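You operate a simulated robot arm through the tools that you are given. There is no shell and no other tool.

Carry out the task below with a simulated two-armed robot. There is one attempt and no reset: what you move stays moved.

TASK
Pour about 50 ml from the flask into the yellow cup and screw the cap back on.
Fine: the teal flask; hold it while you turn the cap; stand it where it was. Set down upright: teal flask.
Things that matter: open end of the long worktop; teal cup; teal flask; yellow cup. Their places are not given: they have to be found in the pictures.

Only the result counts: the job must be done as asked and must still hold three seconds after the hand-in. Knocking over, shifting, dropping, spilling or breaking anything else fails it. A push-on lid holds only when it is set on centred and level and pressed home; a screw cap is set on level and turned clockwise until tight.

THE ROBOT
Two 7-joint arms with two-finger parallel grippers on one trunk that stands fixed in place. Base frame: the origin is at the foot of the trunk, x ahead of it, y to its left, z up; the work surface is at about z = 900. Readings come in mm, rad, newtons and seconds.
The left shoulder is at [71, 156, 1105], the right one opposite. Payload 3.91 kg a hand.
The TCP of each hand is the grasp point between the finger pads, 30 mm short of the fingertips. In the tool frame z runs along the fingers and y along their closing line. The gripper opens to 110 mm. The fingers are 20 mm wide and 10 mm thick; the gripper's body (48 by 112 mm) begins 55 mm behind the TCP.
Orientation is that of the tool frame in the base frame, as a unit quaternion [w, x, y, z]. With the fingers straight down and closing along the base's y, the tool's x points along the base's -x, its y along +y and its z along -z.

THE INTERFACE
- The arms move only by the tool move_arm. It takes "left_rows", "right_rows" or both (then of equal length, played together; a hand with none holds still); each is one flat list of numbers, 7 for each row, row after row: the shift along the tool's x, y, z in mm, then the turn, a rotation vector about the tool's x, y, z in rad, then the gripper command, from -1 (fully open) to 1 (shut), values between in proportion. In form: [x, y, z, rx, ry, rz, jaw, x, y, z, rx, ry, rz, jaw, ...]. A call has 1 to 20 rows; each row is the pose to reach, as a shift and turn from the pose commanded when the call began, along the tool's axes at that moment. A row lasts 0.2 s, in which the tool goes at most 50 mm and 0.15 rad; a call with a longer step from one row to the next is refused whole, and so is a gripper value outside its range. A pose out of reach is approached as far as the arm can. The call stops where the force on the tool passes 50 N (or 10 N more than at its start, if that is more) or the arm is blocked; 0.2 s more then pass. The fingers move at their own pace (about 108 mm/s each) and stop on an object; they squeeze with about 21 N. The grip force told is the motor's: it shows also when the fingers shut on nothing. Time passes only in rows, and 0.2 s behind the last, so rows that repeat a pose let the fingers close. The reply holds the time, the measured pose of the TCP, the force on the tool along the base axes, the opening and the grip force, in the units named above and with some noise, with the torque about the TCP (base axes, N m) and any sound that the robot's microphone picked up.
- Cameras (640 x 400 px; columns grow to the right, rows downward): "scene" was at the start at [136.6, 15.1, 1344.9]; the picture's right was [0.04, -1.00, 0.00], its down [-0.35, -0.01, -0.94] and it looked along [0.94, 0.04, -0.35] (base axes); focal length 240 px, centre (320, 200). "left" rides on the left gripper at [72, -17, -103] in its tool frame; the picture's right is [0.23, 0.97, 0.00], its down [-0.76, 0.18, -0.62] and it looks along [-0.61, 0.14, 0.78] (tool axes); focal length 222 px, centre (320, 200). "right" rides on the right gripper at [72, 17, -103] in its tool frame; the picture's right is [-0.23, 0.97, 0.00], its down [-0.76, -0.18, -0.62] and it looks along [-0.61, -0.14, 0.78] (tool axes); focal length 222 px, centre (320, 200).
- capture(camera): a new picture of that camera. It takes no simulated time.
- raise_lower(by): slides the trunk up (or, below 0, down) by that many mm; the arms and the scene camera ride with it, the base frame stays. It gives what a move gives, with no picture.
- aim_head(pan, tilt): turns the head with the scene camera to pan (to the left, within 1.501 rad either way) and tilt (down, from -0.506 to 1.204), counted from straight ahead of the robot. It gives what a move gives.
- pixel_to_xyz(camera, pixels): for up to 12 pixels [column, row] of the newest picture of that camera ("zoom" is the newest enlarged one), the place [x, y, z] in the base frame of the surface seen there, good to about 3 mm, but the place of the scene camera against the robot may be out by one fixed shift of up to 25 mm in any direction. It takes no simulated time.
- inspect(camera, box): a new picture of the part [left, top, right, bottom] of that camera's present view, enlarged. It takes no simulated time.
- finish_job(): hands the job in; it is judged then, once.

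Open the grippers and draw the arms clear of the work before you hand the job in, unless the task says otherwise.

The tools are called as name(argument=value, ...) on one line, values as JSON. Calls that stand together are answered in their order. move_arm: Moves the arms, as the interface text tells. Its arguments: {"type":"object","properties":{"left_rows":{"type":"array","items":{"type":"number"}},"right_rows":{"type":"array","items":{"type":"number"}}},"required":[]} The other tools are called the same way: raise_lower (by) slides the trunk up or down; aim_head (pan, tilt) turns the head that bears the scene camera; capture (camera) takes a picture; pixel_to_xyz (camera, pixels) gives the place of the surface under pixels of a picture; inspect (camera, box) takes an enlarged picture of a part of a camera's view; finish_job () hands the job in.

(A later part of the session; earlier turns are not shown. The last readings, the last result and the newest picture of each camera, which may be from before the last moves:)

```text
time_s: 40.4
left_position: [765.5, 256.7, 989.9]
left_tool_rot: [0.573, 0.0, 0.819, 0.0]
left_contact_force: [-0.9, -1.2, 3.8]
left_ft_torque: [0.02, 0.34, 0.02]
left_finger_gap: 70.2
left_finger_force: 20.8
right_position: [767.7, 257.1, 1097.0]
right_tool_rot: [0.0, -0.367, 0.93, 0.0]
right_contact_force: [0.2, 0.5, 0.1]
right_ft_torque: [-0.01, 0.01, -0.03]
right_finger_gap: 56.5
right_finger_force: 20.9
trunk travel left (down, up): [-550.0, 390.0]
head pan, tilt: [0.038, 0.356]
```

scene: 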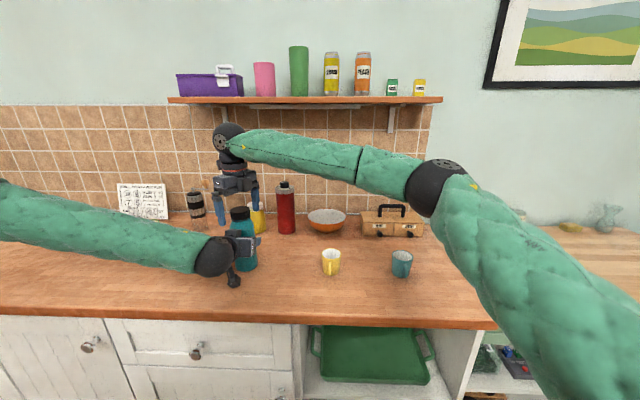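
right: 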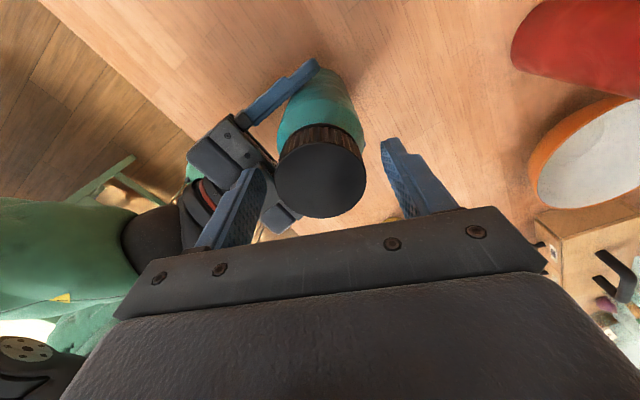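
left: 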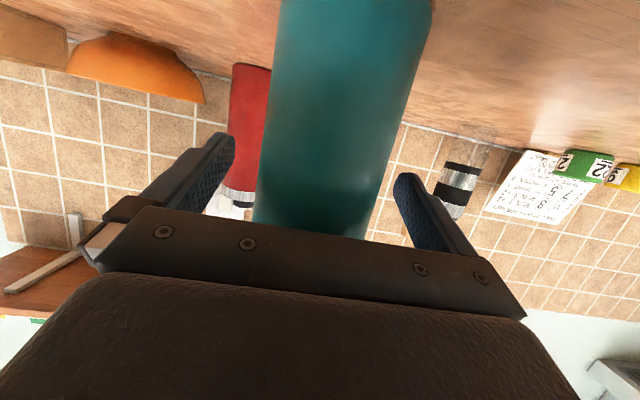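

The right-hand forces dropped to zero at the end of this stroke, so the cap is likely off its thread. I'll lift gently by 6 mm and read the forces.

move_arm(right_rows=[0, 0, -2, 0, 0, 0, 1, 0, 0, -4, 0, 0, 0, 1, 0, 0, -6, 0, 0, 0, 1])

inspect(camera="scene", box=[200, 180, 290, 290])

capture(camera="right")

```text
time_s: 41.2
left_position: [766.9, 257.9, 988.9]
left_tool_rot: [0.573, 0.0, 0.819, 0.0]
left_contact_force: [-1.7, 0.7, 3.3]
left_ft_torque: [0.06, 0.32, 0.05]
left_finger_gap: 70.5
left_finger_force: 21.3
right_position: [767.8, 257.1, 1103.6]
right_tool_rot: [0.0, -0.367, 0.93, 0.0]
right_contact_force: [0.2, 0.0, 0.2]
right_ft_torque: [-0.01, 0.0, 0.01]
right_finger_gap: 56.9
right_finger_force: 20.8
trunk travel left (down, up): [-550.0, 390.0]
head pan, tilt: [0.038, 0.356]
```

```text
3.64 times, centred on (245, 235) of scene
```

zoom: 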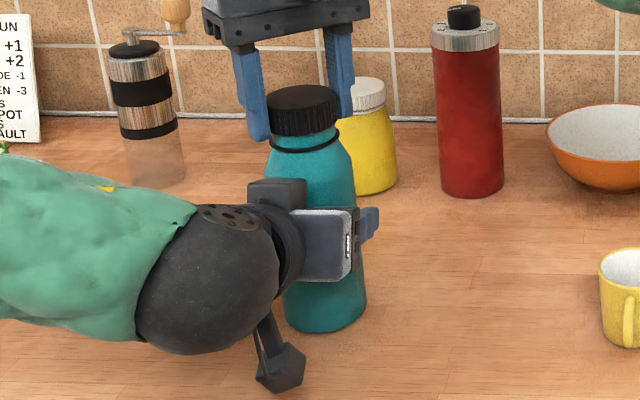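

```text
taken
```

right: 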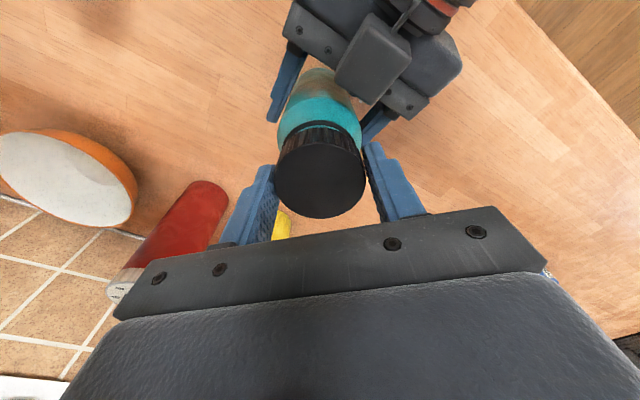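

The zoom shows the cap clear of the neck, with a gap above the black ring. I'll lift the cap straight up, then carry it to the right of the yellow cup near (732,-160,1160) with yaw 0, where this hand's camera can watch the cup.

move_arm(right_rows=[0, 0, -30, 0, 0, 0, 1, 0, 0, -60, 0, 0, 0, 1, 28.3, -25.5, -60, 0, 0, 0.068, 1, 56.5, -50.9, -60, 0, 0, 0.136, 1, 84.8, -76.4, -60, 0, 0, 0.205, 1, 113.1, -101.8, -60, 0, 0, 0.273, 1, 141.4, -127.3, -60, 0, 0, 0.341, 1, 169.6, -152.7, -60, 0, 0, 0.409, 1, 197.9, -178.2, -60, 0, 0, 0.477, 1, 226.2, -203.6, -60, 0, 0, 0.545, 1, 254.5, -229.1, -60, 0, 0, 0.614, 1, 282.7, -254.5, -60, 0, 0, 0.682, 1, 311, -280, -60, 0, 0, 0.75, 1])

capture(camera="right")

capture(camera="scene")

```text
time_s: 44.0
left_position: [765.5, 256.0, 989.3]
left_tool_rot: [0.574, 0.0, 0.819, 0.001]
left_contact_force: [-3.4, -1.1, 2.3]
left_ft_torque: [-0.19, 0.09, -0.1]
left_finger_gap: 70.6
left_finger_force: 21.2
right_position: [732.6, -159.7, 1161.9]
right_tool_rot: [0.0, 0.0, 1.0, 0.001]
right_contact_force: [-0.2, -0.6, 0.1]
right_ft_torque: [0.01, 0.0, 0.0]
right_finger_gap: 56.4
right_finger_force: 20.7
trunk travel left (down, up): [-550.0, 390.0]
head pan, tilt: [0.038, 0.356]
```

```text
taken
```

right: 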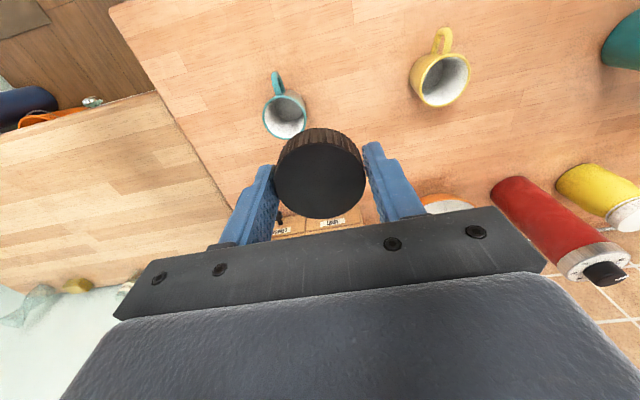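

```text
taken
```

scene: 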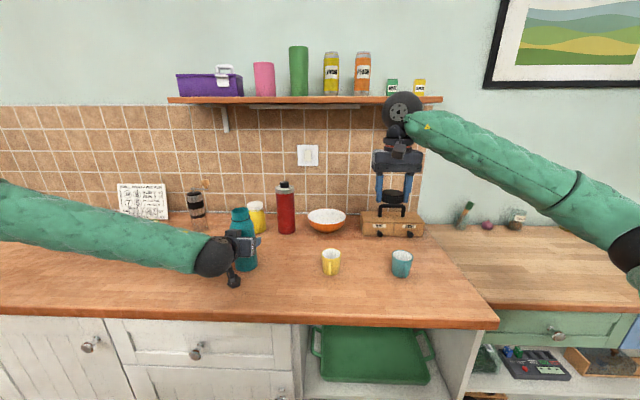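

The cap is held, and the yellow cup is well in view at (441,80). I'll enlarge it to measure its rim and bottom, and look at the open flask mouth in the scene view.

inspect(camera="right", box=[390, 20, 490, 120])

pixel_to_xyz(camera="zoom", pixels=[[320, 200], [300, 180], [340, 180], [320, 250], [290, 220], [360, 240], [330, 160], [350, 210], [270, 190], [380, 200], [330, 300], [320, 130]])

inspect(camera="scene", box=[210, 190, 290, 290])

```text
4.00 times, centred on (440, 70) of right
```

zoom: 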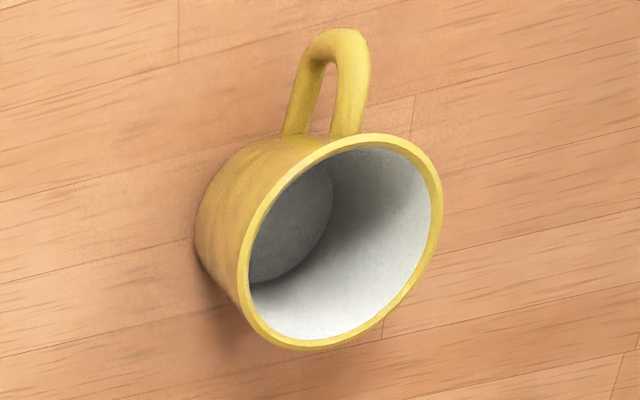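

```text
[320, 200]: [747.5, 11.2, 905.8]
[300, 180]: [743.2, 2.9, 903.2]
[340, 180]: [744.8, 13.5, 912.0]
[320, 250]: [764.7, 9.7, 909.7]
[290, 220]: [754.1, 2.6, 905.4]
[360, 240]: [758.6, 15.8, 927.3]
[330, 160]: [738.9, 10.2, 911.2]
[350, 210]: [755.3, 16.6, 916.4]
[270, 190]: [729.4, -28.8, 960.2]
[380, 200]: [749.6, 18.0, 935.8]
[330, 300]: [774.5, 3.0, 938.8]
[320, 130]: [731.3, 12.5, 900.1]
```

```text
4.00 times, centred on (250, 240) of scene
```

zoom: 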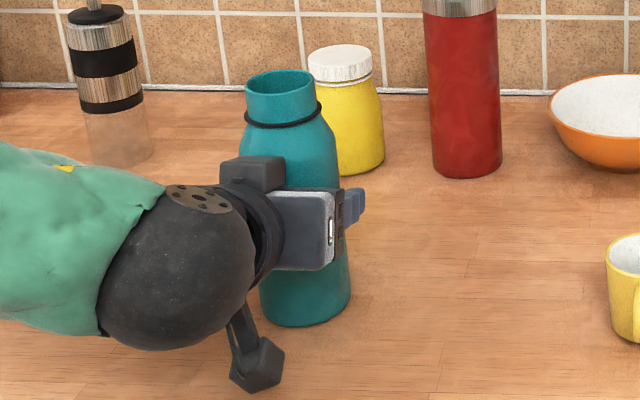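

The flask's open mouth is wide, about 48 mm across. I'll sample the cup's rim band and bottom edge to get its centre, diameter and height.

inspect(camera="right", box=[400, 40, 480, 120])

pixel_to_xyz(camera="right", pixels=[[426, 80], [427, 90], [432, 103], [440, 106], [450, 103], [460, 92], [463, 80], [462, 70], [455, 59], [446, 55], [438, 60], [431, 69]])

pixel_to_xyz(camera="scene", pixels=[[239, 213], [242, 208], [236, 210], [247, 210], [241, 212], [330, 252], [331, 255], [336, 256], [326, 255], [331, 250], [331, 273], [340, 254]])

```text
5.00 times, centred on (440, 80) of right
```

zoom: 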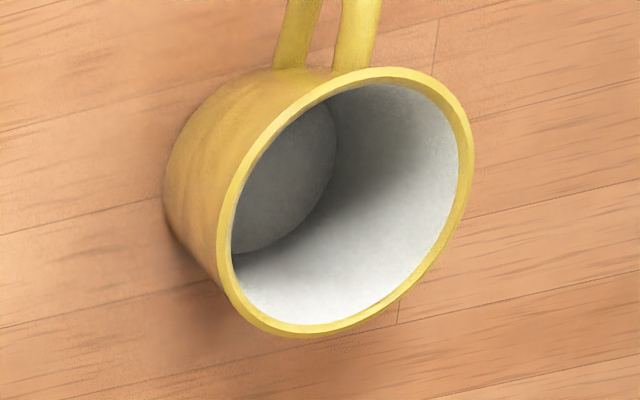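

```text
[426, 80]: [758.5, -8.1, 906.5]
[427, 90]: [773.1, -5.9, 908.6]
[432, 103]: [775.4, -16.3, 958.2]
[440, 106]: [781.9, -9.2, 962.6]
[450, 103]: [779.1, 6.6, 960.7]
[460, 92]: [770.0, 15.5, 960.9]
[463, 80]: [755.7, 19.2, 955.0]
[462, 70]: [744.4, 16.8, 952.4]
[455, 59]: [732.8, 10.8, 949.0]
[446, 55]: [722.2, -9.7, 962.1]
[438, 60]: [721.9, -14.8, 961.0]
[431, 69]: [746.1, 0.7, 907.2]
```

```text
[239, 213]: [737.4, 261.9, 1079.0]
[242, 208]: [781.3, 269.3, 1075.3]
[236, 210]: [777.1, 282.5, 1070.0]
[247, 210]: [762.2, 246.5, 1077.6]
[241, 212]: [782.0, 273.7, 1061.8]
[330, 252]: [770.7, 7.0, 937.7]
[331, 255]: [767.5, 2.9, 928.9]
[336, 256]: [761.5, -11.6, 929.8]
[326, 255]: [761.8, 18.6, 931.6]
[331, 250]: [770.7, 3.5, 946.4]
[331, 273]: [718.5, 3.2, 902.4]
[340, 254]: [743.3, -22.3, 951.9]
```

The cup centre is about (751,-6), its rim at z≈961, its floor at z≈905, and it is about 60 mm across outside. 50 ml should bring the level to about z≈934. Before pouring I want to rehearse the tilt with an empty hand, so I'll release the standing flask and back the left hand off along its approach path.

move_arm(left_rows=[0, 0, 0, 0, 0, 0, -1, 0, 0, 0, 0, 0, 0, -1, 0, 0, 0, 0, 0, 0, -1, -2.7, -0.2, -27.5, 0, 0, 0, -1, -5.3, -0.4, -55, 0, 0, 0, -1, -8.0, -0.6, -82.4, 0, 0, 0, -1, -10.7, -0.8, -110, 0, 0, 0, -1, -13.4, -1, -137.4, 0, 0, 0, -1])

capture(camera="left")

```text
time_s: 45.8
left_position: [643.6, 256.2, 1049.1]
left_tool_rot: [0.573, 0.001, 0.819, -0.001]
left_contact_force: [0.1, -0.2, -0.2]
left_ft_torque: [-0.03, 0.0, -0.01]
left_finger_gap: 109.9
left_finger_force: 0.0
left hand out of reach, approached as far as the arm can: row 8
right_position: [732.9, -159.7, 1162.5]
right_tool_rot: [0.0, 0.0, 1.0, 0.0]
right_contact_force: [0.8, 0.1, -0.4]
right_ft_torque: [-0.01, -0.02, 0.0]
right_finger_gap: 56.5
right_finger_force: 21.0
trunk travel left (down, up): [-550.0, 390.0]
head pan, tilt: [0.038, 0.356]
```

```text
taken
```

left: 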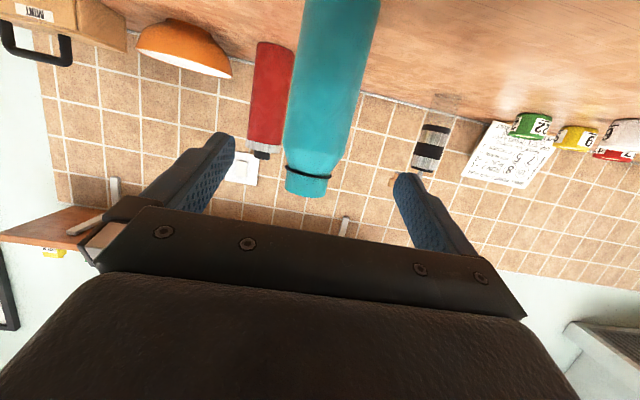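

The flask stands where it was, open, and the left hand is clear. I'll rehearse the pour empty-handed by sliding to y=100 first, then forward to x≈748.

move_arm(left_rows=[0, -39, 5, 0, 0, 0, -1, 0, -78, 10, 0, 0, 0, -1, 0, -117, 15, 0, 0, 0, -1, 0, -156, 20, 0, 0, 0, -1, -2.6, -156, 49.3, 0, 0, 0, -1, -5.3, -156, 78.6, 0, 0, 0, -1, -7.9, -156, 107.9, 0, 0, 0, -1])

capture(camera="scene")

```text
time_s: 47.4
left_position: [748.3, 100.4, 1019.9]
left_tool_rot: [0.574, -0.001, 0.819, 0.0]
left_contact_force: [0.2, 0.3, 0.6]
left_ft_torque: [-0.02, 0.0, 0.01]
left_finger_gap: 109.8
left_finger_force: 0.1
right_position: [734.5, -159.7, 1162.9]
right_tool_rot: [-0.001, -0.001, 1.0, 0.0]
right_contact_force: [0.0, -0.2, 0.4]
right_ft_torque: [-0.01, 0.01, -0.01]
right_finger_gap: 56.7
right_finger_force: 20.7
trunk travel left (down, up): [-550.0, 390.0]
head pan, tilt: [0.038, 0.356]
```

```text
taken
```

scene: 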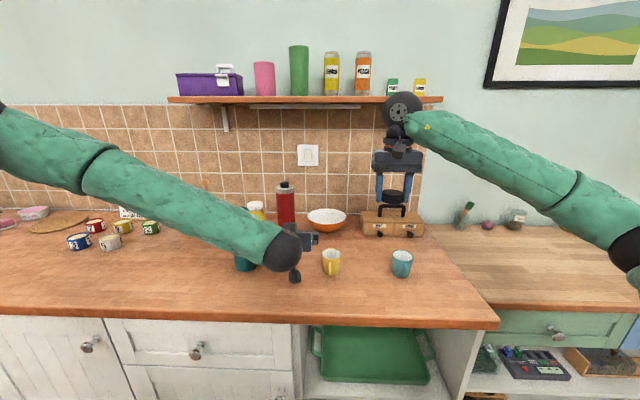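

The rehearsal position was reached. Now I'll roll the empty hand about base x (mouth toward the cup) in steps, first to 0.9 rad.

move_arm(left_rows=[0, 0, 0, -0.0513, 0, 0.141, -1, 0, 0, 0, -0.1026, 0, 0.282, -1, 0, 0, 0, -0.1539, 0, 0.423, -1, 0, 0, 0, -0.2052, 0, 0.564, -1, 0, 0, 0, -0.2565, 0, 0.705, -1, 0, 0, 0, -0.3078, 0, 0.846, -1])

move_arm(left_rows=[0, 0, 0, -0.0513, 0, 0.141, -1, 0, 0, 0, -0.1026, 0, 0.282, -1, 0, 0, 0, -0.1539, 0, 0.423, -1])

capture(camera="scene")

```text
time_s: 48.8
left_position: [746.9, 112.4, 1026.1]
left_tool_rot: [0.516, 0.251, 0.737, 0.357]
left_contact_force: [0.4, -0.7, 0.4]
left_ft_torque: [0.0, -0.02, -0.03]
left_finger_gap: 109.7
left_finger_force: 0.2
left hand out of reach, approached as far as the arm can: row 5, 6
right_position: [733.8, -159.7, 1162.4]
right_tool_rot: [0.0, 0.0, 1.0, -0.001]
right_contact_force: [0.3, -0.1, 0.1]
right_ft_torque: [0.01, -0.02, -0.03]
right_finger_gap: 56.6
right_finger_force: 20.6
trunk travel left (down, up): [-550.0, 390.0]
head pan, tilt: [0.038, 0.356]
```

```text
time_s: 49.6
left_position: [745.8, 131.7, 1036.0]
left_tool_rot: [0.448, 0.36, 0.639, 0.511]
left_contact_force: [0.2, -0.8, 0.1]
left_ft_torque: [0.01, 0.02, -0.01]
left_finger_gap: 110.1
left_finger_force: 0.1
left hand out of reach, approached as far as the arm can: row 1, 2, 3
right_position: [733.3, -159.5, 1162.7]
right_tool_rot: [0.0, 0.0, 1.0, 0.0]
right_contact_force: [-0.4, 0.9, -0.6]
right_ft_torque: [-0.03, 0.0, 0.0]
right_finger_gap: 56.7
right_finger_force: 21.3
trunk travel left (down, up): [-550.0, 390.0]
head pan, tilt: [0.038, 0.356]
```

```text
taken
```

scene: 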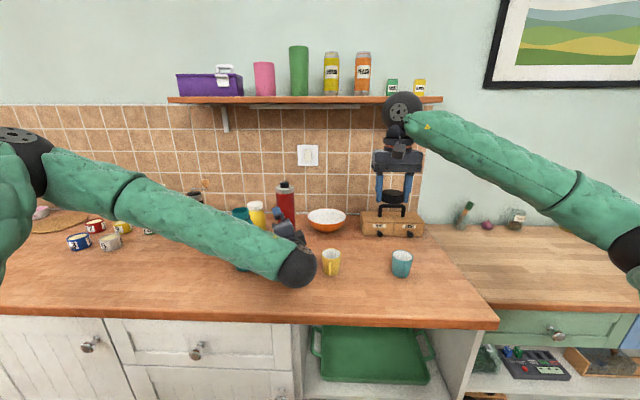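

Positive roll stops short of what a pour needs (limited near 0.6 rad), so this hand posture won't do. I'll return to upright at (748,100,1050), then test rolling the other way, which would put this hand's camera on top.

move_arm(left_rows=[-3.3, 0.7, -1, 0.0462, 0, -0.1269, -1, -6.6, 1.4, -2, 0.0924, 0, -0.2538, -1, -9.9, 2, -3, 0.1386, 0, -0.3807, -1, -13.2, 2.7, -4, 0.1848, 0, -0.5076, -1, -16.5, 3.4, -5, 0.231, 0, -0.6345, -1, -19.8, 4.1, -6, 0.2772, 0, -0.7614, -1, -23, 4.8, -7, 0.3234, 0, -0.8883, -1, -26.3, 5.4, -8, 0.3696, 0, -1.0152, -1, -29.6, 6.1, -9, 0.4158, 0, -1.1421, -1, -32.9, 6.8, -9.8, 0.462, 0, -1.269, -1])

move_arm(left_rows=[0, 0, 0, 0, 0, -0.15, -1, 0, 0, 0, 0, 0, -0.3, -1, 0, 0, 0, 0, 0, -0.45, -1, 0, 0, 0, 0, 0, -0.6, -1, 0, 0, 0, 0, 0, -0.75, -1, 0, 0, 0, 0, 0, -0.9, -1, 0, 0, 0, 0, 0, -1.05, -1, 0, 0, 0, 0, 0, -1.2, -1, 0, 0, 0, 0, 0, -1.35, -1, 0, 0, 0, 0, 0, -1.5, -1])

```text
time_s: 51.8
left_position: [746.1, 101.5, 1050.2]
left_tool_rot: [0.573, -0.001, 0.82, 0.0]
left_contact_force: [0.1, 0.3, 0.8]
left_ft_torque: [0.01, -0.04, 0.04]
left_finger_gap: 110.0
left_finger_force: 0.1
right_position: [732.7, -159.5, 1162.2]
right_tool_rot: [0.0, 0.0, 1.0, 0.0]
right_contact_force: [1.1, -0.2, -0.3]
right_ft_torque: [0.02, 0.0, 0.01]
right_finger_gap: 56.5
right_finger_force: 20.7
trunk travel left (down, up): [-550.0, 390.0]
head pan, tilt: [0.038, 0.356]
```

```text
time_s: 54.0
left_position: [768.2, 155.4, 1135.2]
left_tool_rot: [0.415, -0.545, 0.625, -0.375]
left_contact_force: [-0.5, -0.6, 0.3]
left_ft_torque: [0.01, 0.0, -0.01]
left_finger_gap: 109.8
left_finger_force: 0.2
left hand out of reach, approached as far as the arm can: row 8, 9, 10
right_position: [733.9, -160.2, 1162.1]
right_tool_rot: [0.001, 0.0, 1.0, 0.0]
right_contact_force: [0.1, -0.5, 0.6]
right_ft_torque: [-0.03, -0.04, -0.02]
right_finger_gap: 56.4
right_finger_force: 20.8
trunk travel left (down, up): [-550.0, 390.0]
head pan, tilt: [0.038, 0.356]
```

Negative roll also stops near -1.05 at this spot. My first test turned about base x and dragged the wrist sideways, so I'll go back to zero roll and try a pure positive roll about the tool axis.

move_arm(left_rows=[6.6, 7.9, 1.4, 0.0012, -0.0041, 0.1446, -1, 13.1, 15.8, 2.8, 0.0025, -0.0083, 0.2892, -1, 19.7, 23.7, 4.2, 0.0037, -0.0124, 0.4337, -1, 26.2, 31.6, 5.6, 0.005, -0.0165, 0.5783, -1, 32.8, 39.6, 7.1, 0.0062, -0.0207, 0.7229, -1, 39.4, 47.5, 8.5, 0.0074, -0.0248, 0.8675, -1, 45.9, 55.4, 9.9, 0.0087, -0.0289, 1.0121, -1, 52.5, 63.3, 11.3, 0.0099, -0.033, 1.1566, -1, 59, 71.2, 12.7, 0.0112, -0.0372, 1.3012, -1, 65.6, 79.1, 14.1, 0.0124, -0.0413, 1.4458, -1])

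move_arm(left_rows=[0, 0, 0, 0, 0, 0.15, -1, 0, 0, 0, 0, 0, 0.3, -1, 0, 0, 0, 0, 0, 0.45, -1, 0, 0, 0, 0, 0, 0.6, -1, 0, 0, 0, 0, 0, 0.75, -1, 0, 0, 0, 0, 0, 0.9, -1, 0, 0, 0, 0, 0, 1.05, -1, 0, 0, 0, 0, 0, 1.2, -1])

```text
time_s: 56.2
left_position: [748.7, 99.9, 1048.9]
left_tool_rot: [0.573, 0.0, 0.82, 0.002]
left_contact_force: [-0.1, 0.0, 0.5]
left_ft_torque: [-0.04, 0.08, -0.02]
left_finger_gap: 109.8
left_finger_force: 0.1
right_position: [733.4, -158.7, 1161.7]
right_tool_rot: [0.001, -0.001, 1.0, 0.0]
right_contact_force: [-1.0, 0.1, -0.2]
right_ft_torque: [-0.01, 0.05, 0.03]
right_finger_gap: 56.7
right_finger_force: 21.0
trunk travel left (down, up): [-550.0, 390.0]
head pan, tilt: [0.038, 0.356]
```

```text
time_s: 58.0
left_position: [749.8, 100.1, 1050.7]
left_tool_rot: [0.472, 0.462, 0.676, 0.327]
left_contact_force: [0.9, -0.1, -0.6]
left_ft_torque: [0.01, -0.01, 0.01]
left_finger_gap: 109.8
left_finger_force: 0.0
right_position: [733.5, -158.5, 1162.1]
right_tool_rot: [0.0, 0.001, 1.0, 0.001]
right_contact_force: [0.3, 0.3, 0.6]
right_ft_torque: [-0.03, 0.01, 0.0]
right_finger_gap: 56.6
right_finger_force: 20.5
trunk travel left (down, up): [-550.0, 390.0]
head pan, tilt: [0.038, 0.356]
```

A pure tool-axis roll of +1.2 rad is fully reachable. I'll continue on to +1.95 to confirm the margin.

move_arm(left_rows=[0, 0, 0, 0, 0, 0.15, -1, 0, 0, 0, 0, 0, 0.3, -1, 0, 0, 0, 0, 0, 0.45, -1, 0, 0, 0, 0, 0, 0.6, -1, 0, 0, 0, 0, 0, 0.75, -1])

capture(camera="scene")

capture(camera="right")

```text
time_s: 59.2
left_position: [748.6, 99.1, 1050.2]
left_tool_rot: [0.32, 0.678, 0.46, 0.475]
left_contact_force: [0.4, -0.3, 0.0]
left_ft_torque: [0.03, 0.0, -0.03]
left_finger_gap: 110.1
left_finger_force: 0.2
right_position: [733.8, -158.9, 1162.7]
right_tool_rot: [0.0, 0.0, 1.0, 0.0]
right_contact_force: [-1.0, -0.2, 0.5]
right_ft_torque: [-0.04, 0.0, 0.02]
right_finger_gap: 56.6
right_finger_force: 21.1
trunk travel left (down, up): [-550.0, 390.0]
head pan, tilt: [0.038, 0.356]
```

```text
taken
```

scene: 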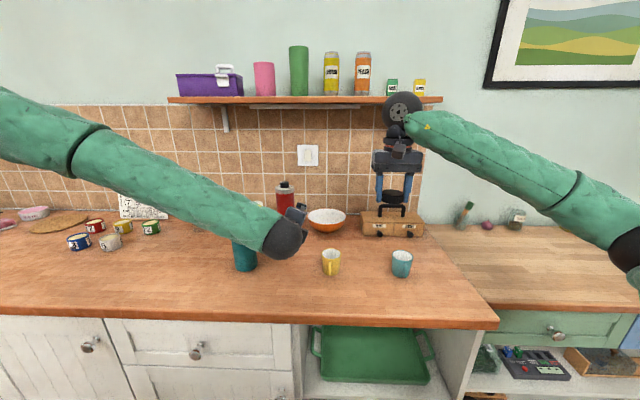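

```text
taken
```

right: 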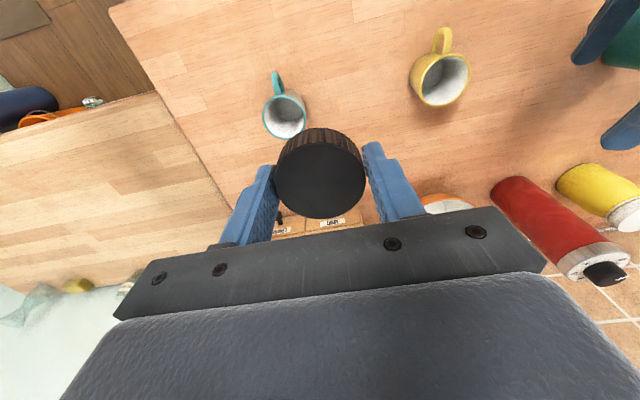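

Pure roll of +1.95 rad is reachable with the hand steady, so the pour will be a tool-axis roll with the left hand. I'll roll back to zero before going to regrip the flask.

move_arm(left_rows=[0, 0, 0, 0, 0, -0.15, -1, 0, 0, 0, 0, 0, -0.3, -1, 0, 0, 0, 0, 0, -0.45, -1, 0, 0, 0, 0, 0, -0.6, -1, 0, 0, 0, 0, 0, -0.75, -1, 0, 0, 0, 0, 0, -0.9, -1, 0, 0, 0, 0, 0, -1.05, -1, 0, 0, 0, 0, 0, -1.2, -1, 0, 0, 0, 0, 0, -1.35, -1, 0, 0, 0, 0, 0, -1.5, -1, 0, 0, 0, 0, 0, -1.65, -1, 0, 0, 0, 0, 0, -1.8, -1, 0, 0, 0, 0, 0, -1.95, -1])

```text
time_s: 62.0
left_position: [749.5, 98.5, 1050.0]
left_tool_rot: [0.573, -0.002, 0.82, 0.001]
left_contact_force: [-0.2, 0.2, 0.5]
left_ft_torque: [0.01, 0.0, 0.0]
left_finger_gap: 109.9
left_finger_force: 0.1
right_position: [733.4, -158.6, 1162.0]
right_tool_rot: [0.0, 0.001, 1.0, 0.0]
right_contact_force: [0.6, 0.2, -1.2]
right_ft_torque: [0.02, 0.0, 0.0]
right_finger_gap: 56.4
right_finger_force: 21.2
trunk travel left (down, up): [-550.0, 390.0]
head pan, tilt: [0.038, 0.356]
```

Roll is back at zero. I'll retreat to x≈655 and slide over in front of the flask.

move_arm(left_rows=[16, 0, -44.2, 0, 0, 0, -1, 32.1, 0, -88.4, 0, 0, 0, -1, 32.1, 39.5, -88.4, 0, 0, 0, -1, 32.1, 79, -88.4, 0, 0, 0, -1, 32.1, 118.5, -88.4, 0, 0, 0, -1, 32.1, 158, -88.4, 0, 0, 0, -1, 32.1, 158, -88.4, 0, 0, 0, -1])

capture(camera="left")

```text
time_s: 63.6
left_position: [654.7, 255.7, 1050.5]
left_tool_rot: [0.573, -0.001, 0.82, 0.002]
left_contact_force: [0.9, -0.1, 0.2]
left_ft_torque: [0.03, 0.01, -0.02]
left_finger_gap: 109.9
left_finger_force: 0.1
right_position: [734.0, -160.9, 1162.0]
right_tool_rot: [0.0, 0.0, 1.0, 0.001]
right_contact_force: [0.4, -1.2, -0.5]
right_ft_torque: [0.02, 0.04, 0.02]
right_finger_gap: 56.5
right_finger_force: 21.5
trunk travel left (down, up): [-550.0, 390.0]
head pan, tilt: [0.038, 0.356]
```

```text
taken
```

left: 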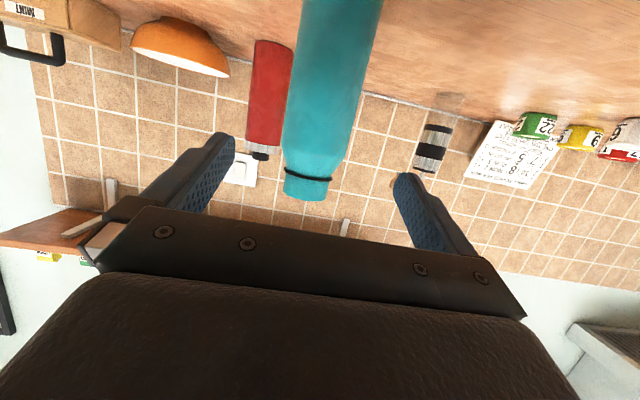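

I'll resample the flask's surface with the left camera to aim the grasp at its axis.

pixel_to_xyz(camera="left", pixels=[[340, 20], [330, 70], [320, 120], [300, 90], [355, 90], [305, 190], [293, 188], [318, 190], [307, 198], [307, 170], [290, 193], [322, 195]])

inspect(camera="left", box=[240, 100, 400, 220])

```text
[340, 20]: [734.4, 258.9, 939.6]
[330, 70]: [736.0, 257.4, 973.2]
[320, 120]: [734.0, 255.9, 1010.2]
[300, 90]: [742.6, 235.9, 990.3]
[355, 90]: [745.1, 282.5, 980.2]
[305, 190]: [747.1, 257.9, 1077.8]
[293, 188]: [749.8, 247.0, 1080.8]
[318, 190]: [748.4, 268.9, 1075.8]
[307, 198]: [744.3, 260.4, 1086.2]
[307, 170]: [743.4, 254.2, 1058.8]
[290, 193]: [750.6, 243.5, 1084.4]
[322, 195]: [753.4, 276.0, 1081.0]
```

```text
3.33 times, centred on (320, 160) of left
```

zoom: 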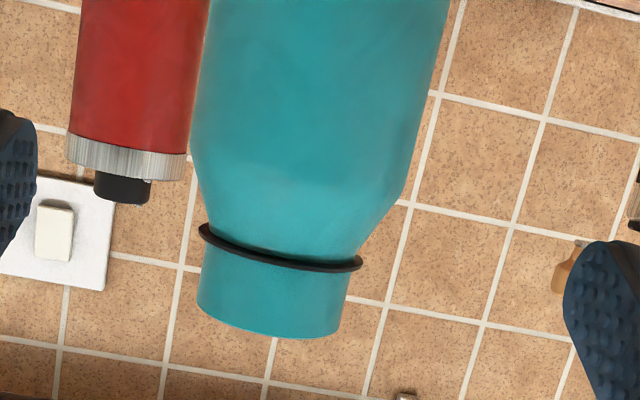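

The flask axis is at about (769.8,257.8) and its lip at z≈1087, with the neck about 46 mm across. I'll approach the same way, close the left hand and check the grip.

move_arm(left_rows=[3.4, 0.1, 25.6, 0, 0, 0, -1, 6.9, 0.2, 51.2, 0, 0, 0, -1, 10.3, 0.4, 76.9, 0, 0, 0, -1, 13.8, 0.5, 102.5, 0, 0, 0, -1, 17.2, 0.6, 128.1, 0, 0, 0, -1, 17.2, 0.6, 128.1, 0, 0, 0, -1, 17.2, 0.6, 128.1, 0, 0, 0, 1, 17.2, 0.6, 128.1, 0, 0, 0, 1, 17.2, 0.6, 128.1, 0, 0, 0, 1, 17.2, 0.6, 128.1, 0, 0, 0, 1])

capture(camera="left")

```text
time_s: 65.8
left_position: [768.6, 257.9, 990.1]
left_tool_rot: [0.573, -0.001, 0.819, 0.001]
left_contact_force: [0.1, -1.1, 3.6]
left_ft_torque: [-0.28, -0.03, -0.01]
left_finger_gap: 70.4
left_finger_force: 21.0
right_position: [733.1, -160.0, 1161.7]
right_tool_rot: [0.001, 0.0, 1.0, -0.001]
right_contact_force: [-0.6, 0.7, 0.0]
right_ft_torque: [-0.02, 0.02, 0.0]
right_finger_gap: 56.3
right_finger_force: 21.1
trunk travel left (down, up): [-550.0, 390.0]
head pan, tilt: [0.038, 0.356]
```

```text
taken
```

left: 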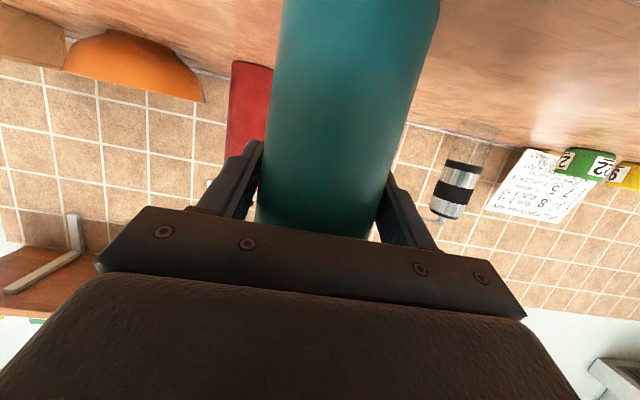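

Gripped at 70.4 mm. I'll lift the flask slowly by 20 mm straight up and weigh it from the force reading.

move_arm(left_rows=[-4.7, 0, -1.71, 0, 0, 0, 1, -9.4, 0, -3.42, 0, 0, 0, 1, -14.1, 0, -5.13, 0, 0, 0, 1, -18.8, 0, -6.84, 0, 0, 0, 1, -18.8, 0, -6.84, 0, 0, 0, 1])

move_arm(left_rows=[0, 0, 0, 0, 0, 0, 1])

move_arm(left_rows=[0, 0, 0, 0, 0, 0, 1])

inspect(camera="scene", box=[200, 180, 290, 290])

```text
time_s: 67.0
left_position: [769.7, 258.9, 1009.9]
left_tool_rot: [0.573, -0.002, 0.82, 0.002]
left_contact_force: [0.1, -0.1, -4.8]
left_ft_torque: [-0.01, 0.02, 0.0]
left_finger_gap: 70.2
left_finger_force: 20.8
right_position: [733.5, -160.5, 1161.6]
right_tool_rot: [0.001, -0.001, 1.0, 0.0]
right_contact_force: [0.0, 0.0, 0.1]
right_ft_torque: [-0.02, -0.03, -0.01]
right_finger_gap: 56.5
right_finger_force: 21.1
trunk travel left (down, up): [-550.0, 390.0]
head pan, tilt: [0.038, 0.356]
```

```text
time_s: 67.4
left_position: [768.5, 258.4, 1009.6]
left_tool_rot: [0.572, 0.0, 0.82, 0.0]
left_contact_force: [0.5, 0.7, -5.7]
left_ft_torque: [-0.01, 0.0, -0.02]
left_finger_gap: 70.2
left_finger_force: 21.2
right_position: [733.7, -159.1, 1161.7]
right_tool_rot: [0.0, 0.0, 1.0, 0.0]
right_contact_force: [0.3, 0.2, -0.5]
right_ft_torque: [0.01, 0.02, -0.01]
right_finger_gap: 56.4
right_finger_force: 21.1
trunk travel left (down, up): [-550.0, 390.0]
head pan, tilt: [0.038, 0.356]
```

```text
time_s: 67.8
left_position: [768.5, 258.4, 1010.3]
left_tool_rot: [0.573, -0.001, 0.82, 0.001]
left_contact_force: [-0.2, -1.3, -5.4]
left_ft_torque: [0.0, 0.0, -0.02]
left_finger_gap: 70.4
left_finger_force: 21.0
right_position: [733.3, -160.1, 1160.8]
right_tool_rot: [0.0, 0.0, 1.0, 0.0]
right_contact_force: [0.4, -0.6, -0.6]
right_ft_torque: [0.01, 0.02, 0.02]
right_finger_gap: 56.5
right_finger_force: 21.0
trunk travel left (down, up): [-550.0, 390.0]
head pan, tilt: [0.038, 0.356]
```

```text
3.64 times, centred on (245, 235) of scene
```

zoom: 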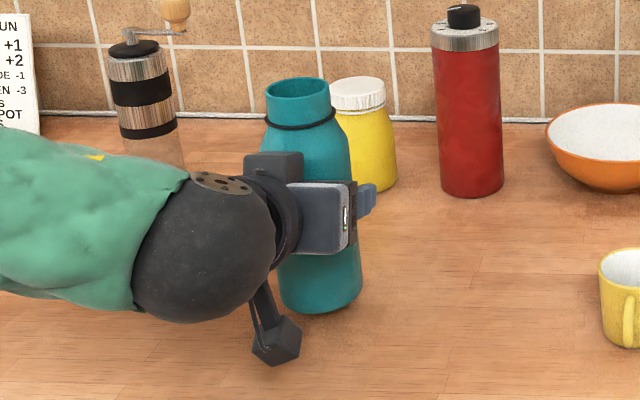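

The flask weighs about 5.3 N with almost no torque, so it hangs at its centre of mass and is only part full. I'll carry it upright and smoothly to (760,110,1060), beside and above the yellow cup.

move_arm(left_rows=[-4.4, 0, -2.6, 0, 0, 0, 1, -8.8, -8, -5.2, 0, 0, 0, 1, -13.1, -20, -7.8, 0, 0, 0, 1, -17.5, -36, -10.4, 0, 0, 0, 1, -21.9, -54, -13, 0, 0, 0, 1, -26.3, -72, -15.6, 0, 0, 0, 1, -30.6, -90, -18.2, 0, 0, 0, 1, -35, -108, -20.8, 0, 0, 0, 1, -39.4, -124, -23.4, 0, 0, 0, 1, -43.75, -137, -26, 0, 0, 0, 1, -43.75, -145, -26, 0, 0, 0, 1, -43.75, -148, -26, 0, 0, 0, 1, -43.75, -148, -26, 0, 0, 0, 1])

capture(camera="scene")

capture(camera="right")

```text
time_s: 70.6
left_position: [759.0, 109.1, 1059.4]
left_tool_rot: [0.573, 0.0, 0.82, 0.001]
left_contact_force: [-0.3, 0.8, -5.7]
left_ft_torque: [0.01, -0.02, -0.02]
left_finger_gap: 70.4
left_finger_force: 21.6
right_position: [734.6, -158.7, 1162.1]
right_tool_rot: [0.0, 0.001, 1.0, -0.001]
right_contact_force: [0.8, 0.1, 0.2]
right_ft_torque: [0.03, 0.02, -0.01]
right_finger_gap: 56.6
right_finger_force: 21.5
trunk travel left (down, up): [-550.0, 390.0]
head pan, tilt: [0.038, 0.356]
```

```text
taken
```

scene: 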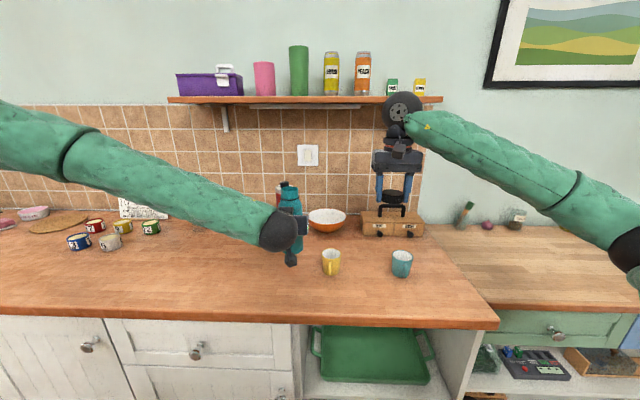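

```text
taken
```

right: 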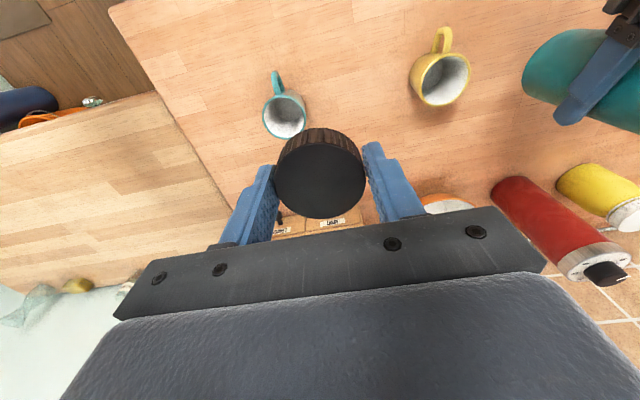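

The cup interior stays visible at (441,80) in the right view and the flask is ready. I'll roll to 0.75 rad while bringing the lip over the cup, then check.

move_arm(left_rows=[2, -4, 0.5, 0, 0, 0.05, 1, 6, -12, 1.5, 0, 0, 0.13, 1, 12, -22, 3, 0, 0, 0.22, 1, 18, -31, 4.5, 0, 0, 0.32, 1, 24, -38, 6, 0, 0, 0.41, 1, 29.4, -42, 7.1, 0, 0, 0.5, 1, 35, -37, 11, 0, 0, 0.583, 1, 41, -32, 15, 0, 0, 0.667, 1, 46.4, -26.9, 18.7, 0, 0, 0.75, 1, 46.4, -26.9, 18.7, 0, 0, 0.75, 1])

capture(camera="scene")

capture(camera="right")

```text
time_s: 72.8
left_position: [761.0, 83.0, 1009.9]
left_tool_rot: [0.533, 0.299, 0.763, 0.212]
left_contact_force: [-0.1, 0.0, -5.1]
left_ft_torque: [-0.09, 0.01, 0.0]
left_finger_gap: 70.5
left_finger_force: 20.9
right_position: [733.1, -160.6, 1162.4]
right_tool_rot: [0.0, 0.0, 1.0, 0.0]
right_contact_force: [-0.7, -0.7, -1.3]
right_ft_torque: [-0.02, 0.04, -0.03]
right_finger_gap: 56.5
right_finger_force: 21.4
trunk travel left (down, up): [-550.0, 390.0]
head pan, tilt: [0.038, 0.356]
```

```text
taken
```

scene: 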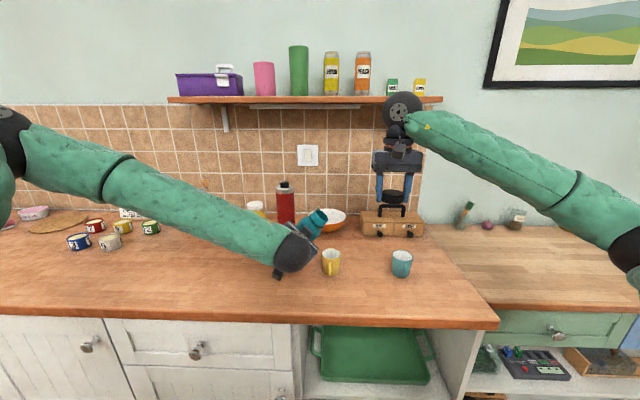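

```text
taken
```

right: 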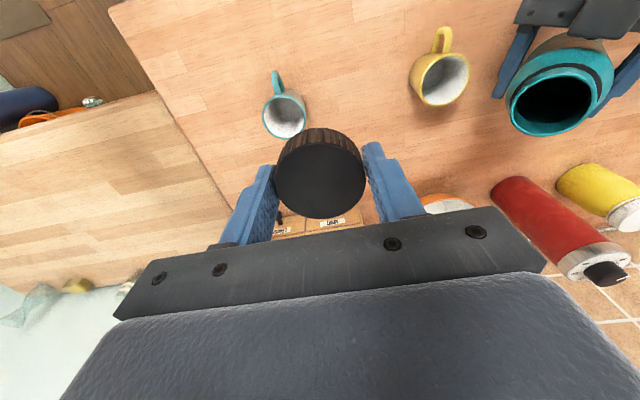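

The flask mouth is visible at (555,102) in the right view. I'll measure the lip to verify my geometry before tilting further.

pixel_to_xyz(camera="right", pixels=[[510, 92], [511, 105], [520, 125], [545, 134], [565, 131], [590, 112], [596, 95], [585, 76], [540, 75], [515, 82]])

inspect(camera="right", box=[480, 30, 640, 150])

```text
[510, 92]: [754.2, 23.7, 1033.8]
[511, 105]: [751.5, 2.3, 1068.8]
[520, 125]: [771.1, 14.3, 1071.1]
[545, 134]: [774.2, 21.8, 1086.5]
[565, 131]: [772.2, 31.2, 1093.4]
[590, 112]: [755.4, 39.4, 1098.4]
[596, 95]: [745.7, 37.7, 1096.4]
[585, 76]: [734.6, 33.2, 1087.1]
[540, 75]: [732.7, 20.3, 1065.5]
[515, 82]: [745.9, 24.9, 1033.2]
```

```text
3.33 times, centred on (560, 90) of right
```

zoom: 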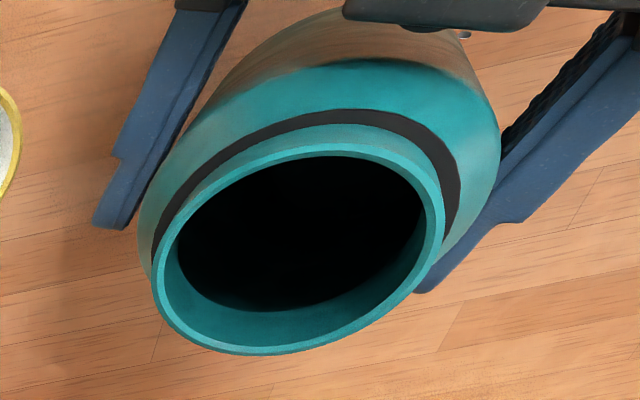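

The lowest lip point measures (751.5,2.3,1069), just as planned over the cup. I'll roll on to 1.0 rad, slowly.

move_arm(left_rows=[3.1, 0.65, 2.3, 0, 0, 0.0625, 1, 6.2, 1.3, 4.6, 0, 0, 0.125, 1, 9.3, 1.95, 6.9, 0, 0, 0.1875, 1, 12.4, 2.6, 9.2, 0, 0, 0.25, 1, 12.4, 2.6, 9.2, 0, 0, 0.25, 1])

capture(camera="right")

```text
time_s: 74.0
left_position: [766.9, 94.2, 999.9]
left_tool_rot: [0.502, 0.393, 0.719, 0.276]
left_contact_force: [0.3, -1.5, -5.9]
left_ft_torque: [-0.07, 0.01, 0.01]
left_finger_gap: 70.3
left_finger_force: 20.9
right_position: [733.9, -159.0, 1162.2]
right_tool_rot: [0.0, 0.0, 1.0, 0.0]
right_contact_force: [0.5, -0.3, 0.3]
right_ft_torque: [-0.01, -0.04, -0.01]
right_finger_gap: 56.5
right_finger_force: 20.7
trunk travel left (down, up): [-550.0, 390.0]
head pan, tilt: [0.038, 0.356]
```

```text
taken
```

right: 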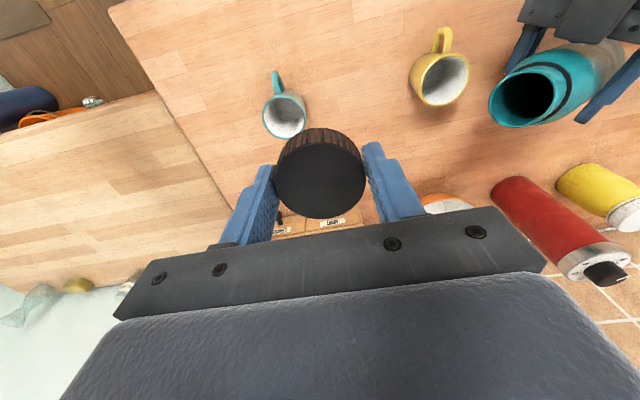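

No flow yet at tilt ≈53°. I'll add 0.1 rad and hold briefly.

move_arm(left_rows=[1.5, -0.9, 1.5, 0, 0, 0.033, 1, 2.9, -1.9, 3, 0, 0, 0.067, 1, 4.4, -2.8, 4.55, 0, 0, 0.1, 1, 4.4, -2.8, 4.55, 0, 0, 0.1, 1])

inspect(camera="right", box=[390, 20, 630, 150])

```text
time_s: 75.0
left_position: [771.0, 95.3, 993.1]
left_tool_rot: [0.489, 0.428, 0.698, 0.301]
left_contact_force: [0.4, -0.4, -4.7]
left_ft_torque: [-0.06, 0.0, 0.01]
left_finger_gap: 69.9
left_finger_force: 21.3
right_position: [732.9, -161.3, 1161.8]
right_tool_rot: [-0.001, 0.0, 1.0, 0.0]
right_contact_force: [0.6, -0.7, -0.6]
right_ft_torque: [0.03, 0.0, -0.02]
right_finger_gap: 56.6
right_finger_force: 21.4
trunk travel left (down, up): [-550.0, 390.0]
head pan, tilt: [0.038, 0.356]
```

```text
2.67 times, centred on (510, 85) of right
```

zoom: 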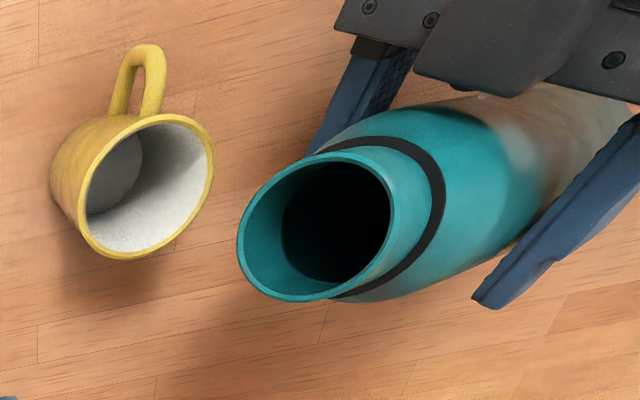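

Still dry at ρ=1.1. I'll roll to 1.2 rad (tilt ≈64°) and look again.

move_arm(left_rows=[1.4, -1.1, 1.5, 0, 0, 0.033, 1, 2.7, -2.2, 3, 0, 0, 0.067, 1, 4.1, -3.3, 4.55, 0, 0, 0.1, 1, 4.1, -3.3, 4.55, 0, 0, 0.1, 1])

inspect(camera="right", box=[390, 20, 630, 150])

inspect(camera="scene", box=[260, 190, 420, 300])

```text
time_s: 76.0
left_position: [772.1, 97.8, 987.0]
left_tool_rot: [0.472, 0.463, 0.677, 0.324]
left_contact_force: [0.3, 0.3, -5.2]
left_ft_torque: [-0.05, 0.05, -0.01]
left_finger_gap: 70.2
left_finger_force: 20.4
right_position: [733.6, -158.6, 1163.0]
right_tool_rot: [0.0, 0.0, 1.0, 0.0]
right_contact_force: [0.8, 0.0, -1.1]
right_ft_torque: [0.0, -0.02, 0.0]
right_finger_gap: 56.1
right_finger_force: 21.2
trunk travel left (down, up): [-550.0, 390.0]
head pan, tilt: [0.038, 0.356]
```

```text
2.67 times, centred on (510, 85) of right
```

zoom: 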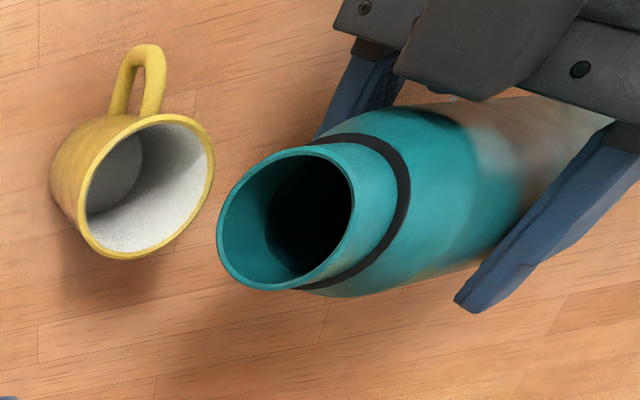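

```text
3.64 times, centred on (340, 245) of scene
```

zoom: 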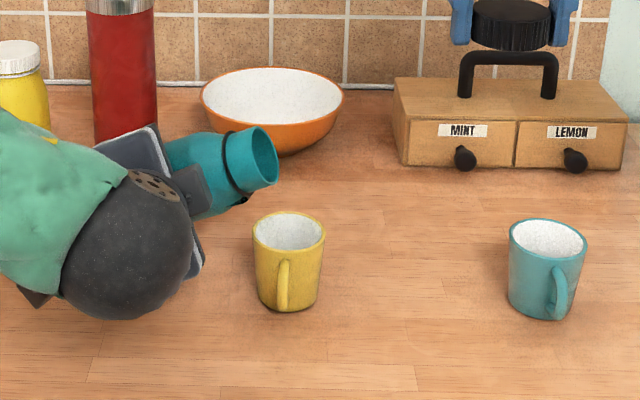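

I'll check the lip position against the prediction (751,3,1008) before the flow starts.

pixel_to_xyz(camera="zoom", pixels=[[272, 183], [268, 178], [276, 170], [262, 188]])

capture(camera="right")

pixel_to_xyz(camera="right", pixels=[[472, 98], [473, 104], [477, 112], [485, 118], [472, 92], [475, 100], [480, 84], [493, 119]])

```text
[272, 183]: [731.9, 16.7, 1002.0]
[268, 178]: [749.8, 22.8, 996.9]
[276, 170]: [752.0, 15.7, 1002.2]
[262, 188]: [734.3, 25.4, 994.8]
```

```text
taken
```

right: 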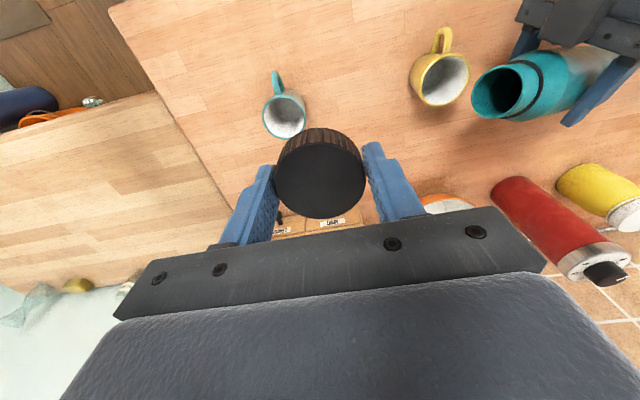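

```text
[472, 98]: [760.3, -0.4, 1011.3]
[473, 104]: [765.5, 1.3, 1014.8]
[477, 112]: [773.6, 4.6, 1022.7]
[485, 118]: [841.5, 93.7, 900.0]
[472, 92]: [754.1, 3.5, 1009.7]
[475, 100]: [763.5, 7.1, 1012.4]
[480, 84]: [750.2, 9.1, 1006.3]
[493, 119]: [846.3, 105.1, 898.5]
```

The lip is at about (751,3,1008) as planned. I'll go on in smaller steps, +0.05 rad with a hold.

move_arm(left_rows=[0.3, -0.5, 0.95, 0, 0, 0.025, 1, 0.6, -1.0, 1.9, 0, 0, 0.05, 1, 0.6, -1.0, 1.9, 0, 0, 0.05, 1, 0.6, -1.0, 1.9, 0, 0, 0.05, 1])

inspect(camera="right", box=[390, 20, 630, 150])

```text
time_s: 77.0
left_position: [773.8, 99.2, 986.0]
left_tool_rot: [0.464, 0.479, 0.664, 0.337]
left_contact_force: [-0.2, 0.3, -5.2]
left_ft_torque: [-0.07, 0.0, 0.01]
left_finger_gap: 70.2
left_finger_force: 21.2
right_position: [733.5, -159.8, 1162.1]
right_tool_rot: [0.001, 0.0, 1.0, 0.0]
right_contact_force: [-0.7, -0.3, -0.5]
right_ft_torque: [0.01, 0.0, 0.0]
right_finger_gap: 56.3
right_finger_force: 21.3
trunk travel left (down, up): [-550.0, 390.0]
head pan, tilt: [0.038, 0.356]
```

```text
2.67 times, centred on (510, 85) of right
```

zoom: 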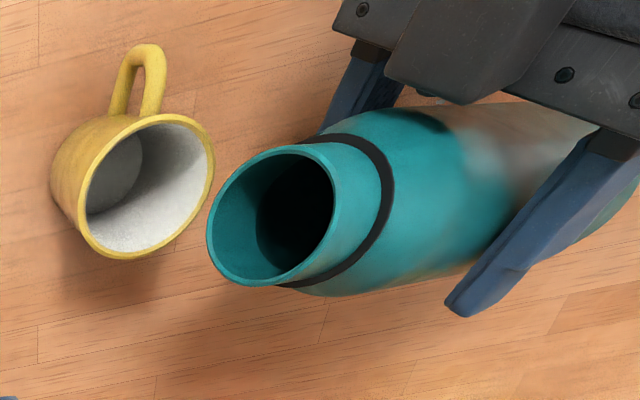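

Still dry at 1.25 rad. Another +0.05.

move_arm(left_rows=[0.3, -0.5, 0.95, 0, 0, 0.025, 1, 0.6, -1.1, 1.9, 0, 0, 0.05, 1, 0.6, -1.1, 1.9, 0, 0, 0.05, 1, 0.6, -1.1, 1.9, 0, 0, 0.05, 1])

inspect(camera="right", box=[390, 20, 630, 150])

```text
time_s: 78.0
left_position: [776.1, 97.5, 983.5]
left_tool_rot: [0.455, 0.495, 0.653, 0.348]
left_contact_force: [0.1, -0.1, -5.6]
left_ft_torque: [-0.07, 0.03, 0.01]
left_finger_gap: 70.5
left_finger_force: 20.7
right_position: [733.4, -158.2, 1162.8]
right_tool_rot: [0.001, 0.0, 1.0, 0.0]
right_contact_force: [-0.1, 1.0, 0.5]
right_ft_torque: [0.04, -0.04, 0.01]
right_finger_gap: 56.4
right_finger_force: 21.4
trunk travel left (down, up): [-550.0, 390.0]
head pan, tilt: [0.038, 0.356]
```

```text
2.67 times, centred on (510, 85) of right
```

zoom: 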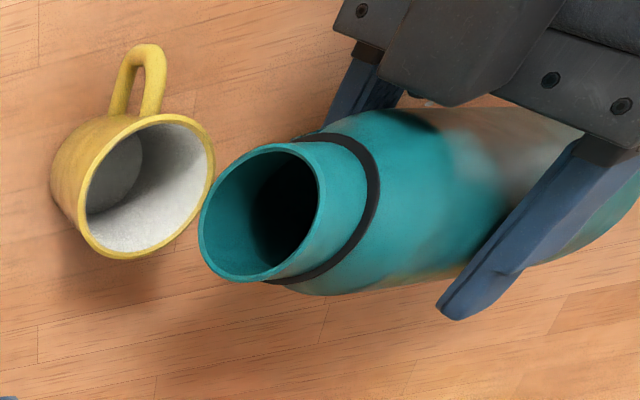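

Still no flow (tilt ≈69°). Another +0.05.

move_arm(left_rows=[0.25, -0.5, 0.95, 0, 0, 0.025, 1, 0.5, -1.1, 1.9, 0, 0, 0.05, 1, 0.5, -1.1, 1.9, 0, 0, 0.05, 1, 0.5, -1.1, 1.9, 0, 0, 0.05, 1])

inspect(camera="right", box=[390, 20, 630, 150])

```text
time_s: 79.0
left_position: [775.9, 99.4, 982.3]
left_tool_rot: [0.446, 0.512, 0.64, 0.359]
left_contact_force: [-0.4, -0.3, -5.9]
left_ft_torque: [-0.1, 0.01, -0.01]
left_finger_gap: 70.5
left_finger_force: 21.3
right_position: [734.8, -158.7, 1162.7]
right_tool_rot: [0.0, -0.001, 1.0, -0.001]
right_contact_force: [0.3, 0.4, 0.3]
right_ft_torque: [0.01, 0.01, -0.02]
right_finger_gap: 56.3
right_finger_force: 20.3
trunk travel left (down, up): [-550.0, 390.0]
head pan, tilt: [0.038, 0.356]
```

```text
2.67 times, centred on (510, 85) of right
```

zoom: 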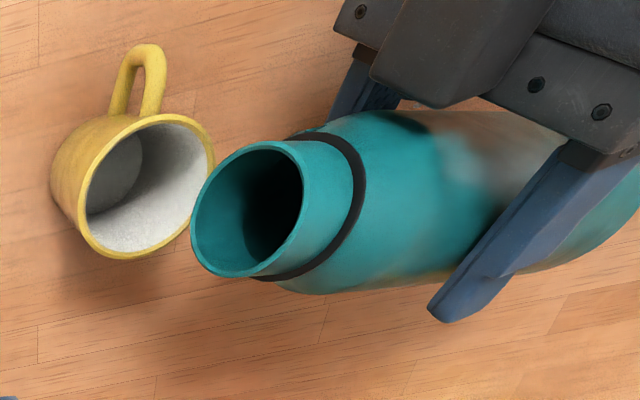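

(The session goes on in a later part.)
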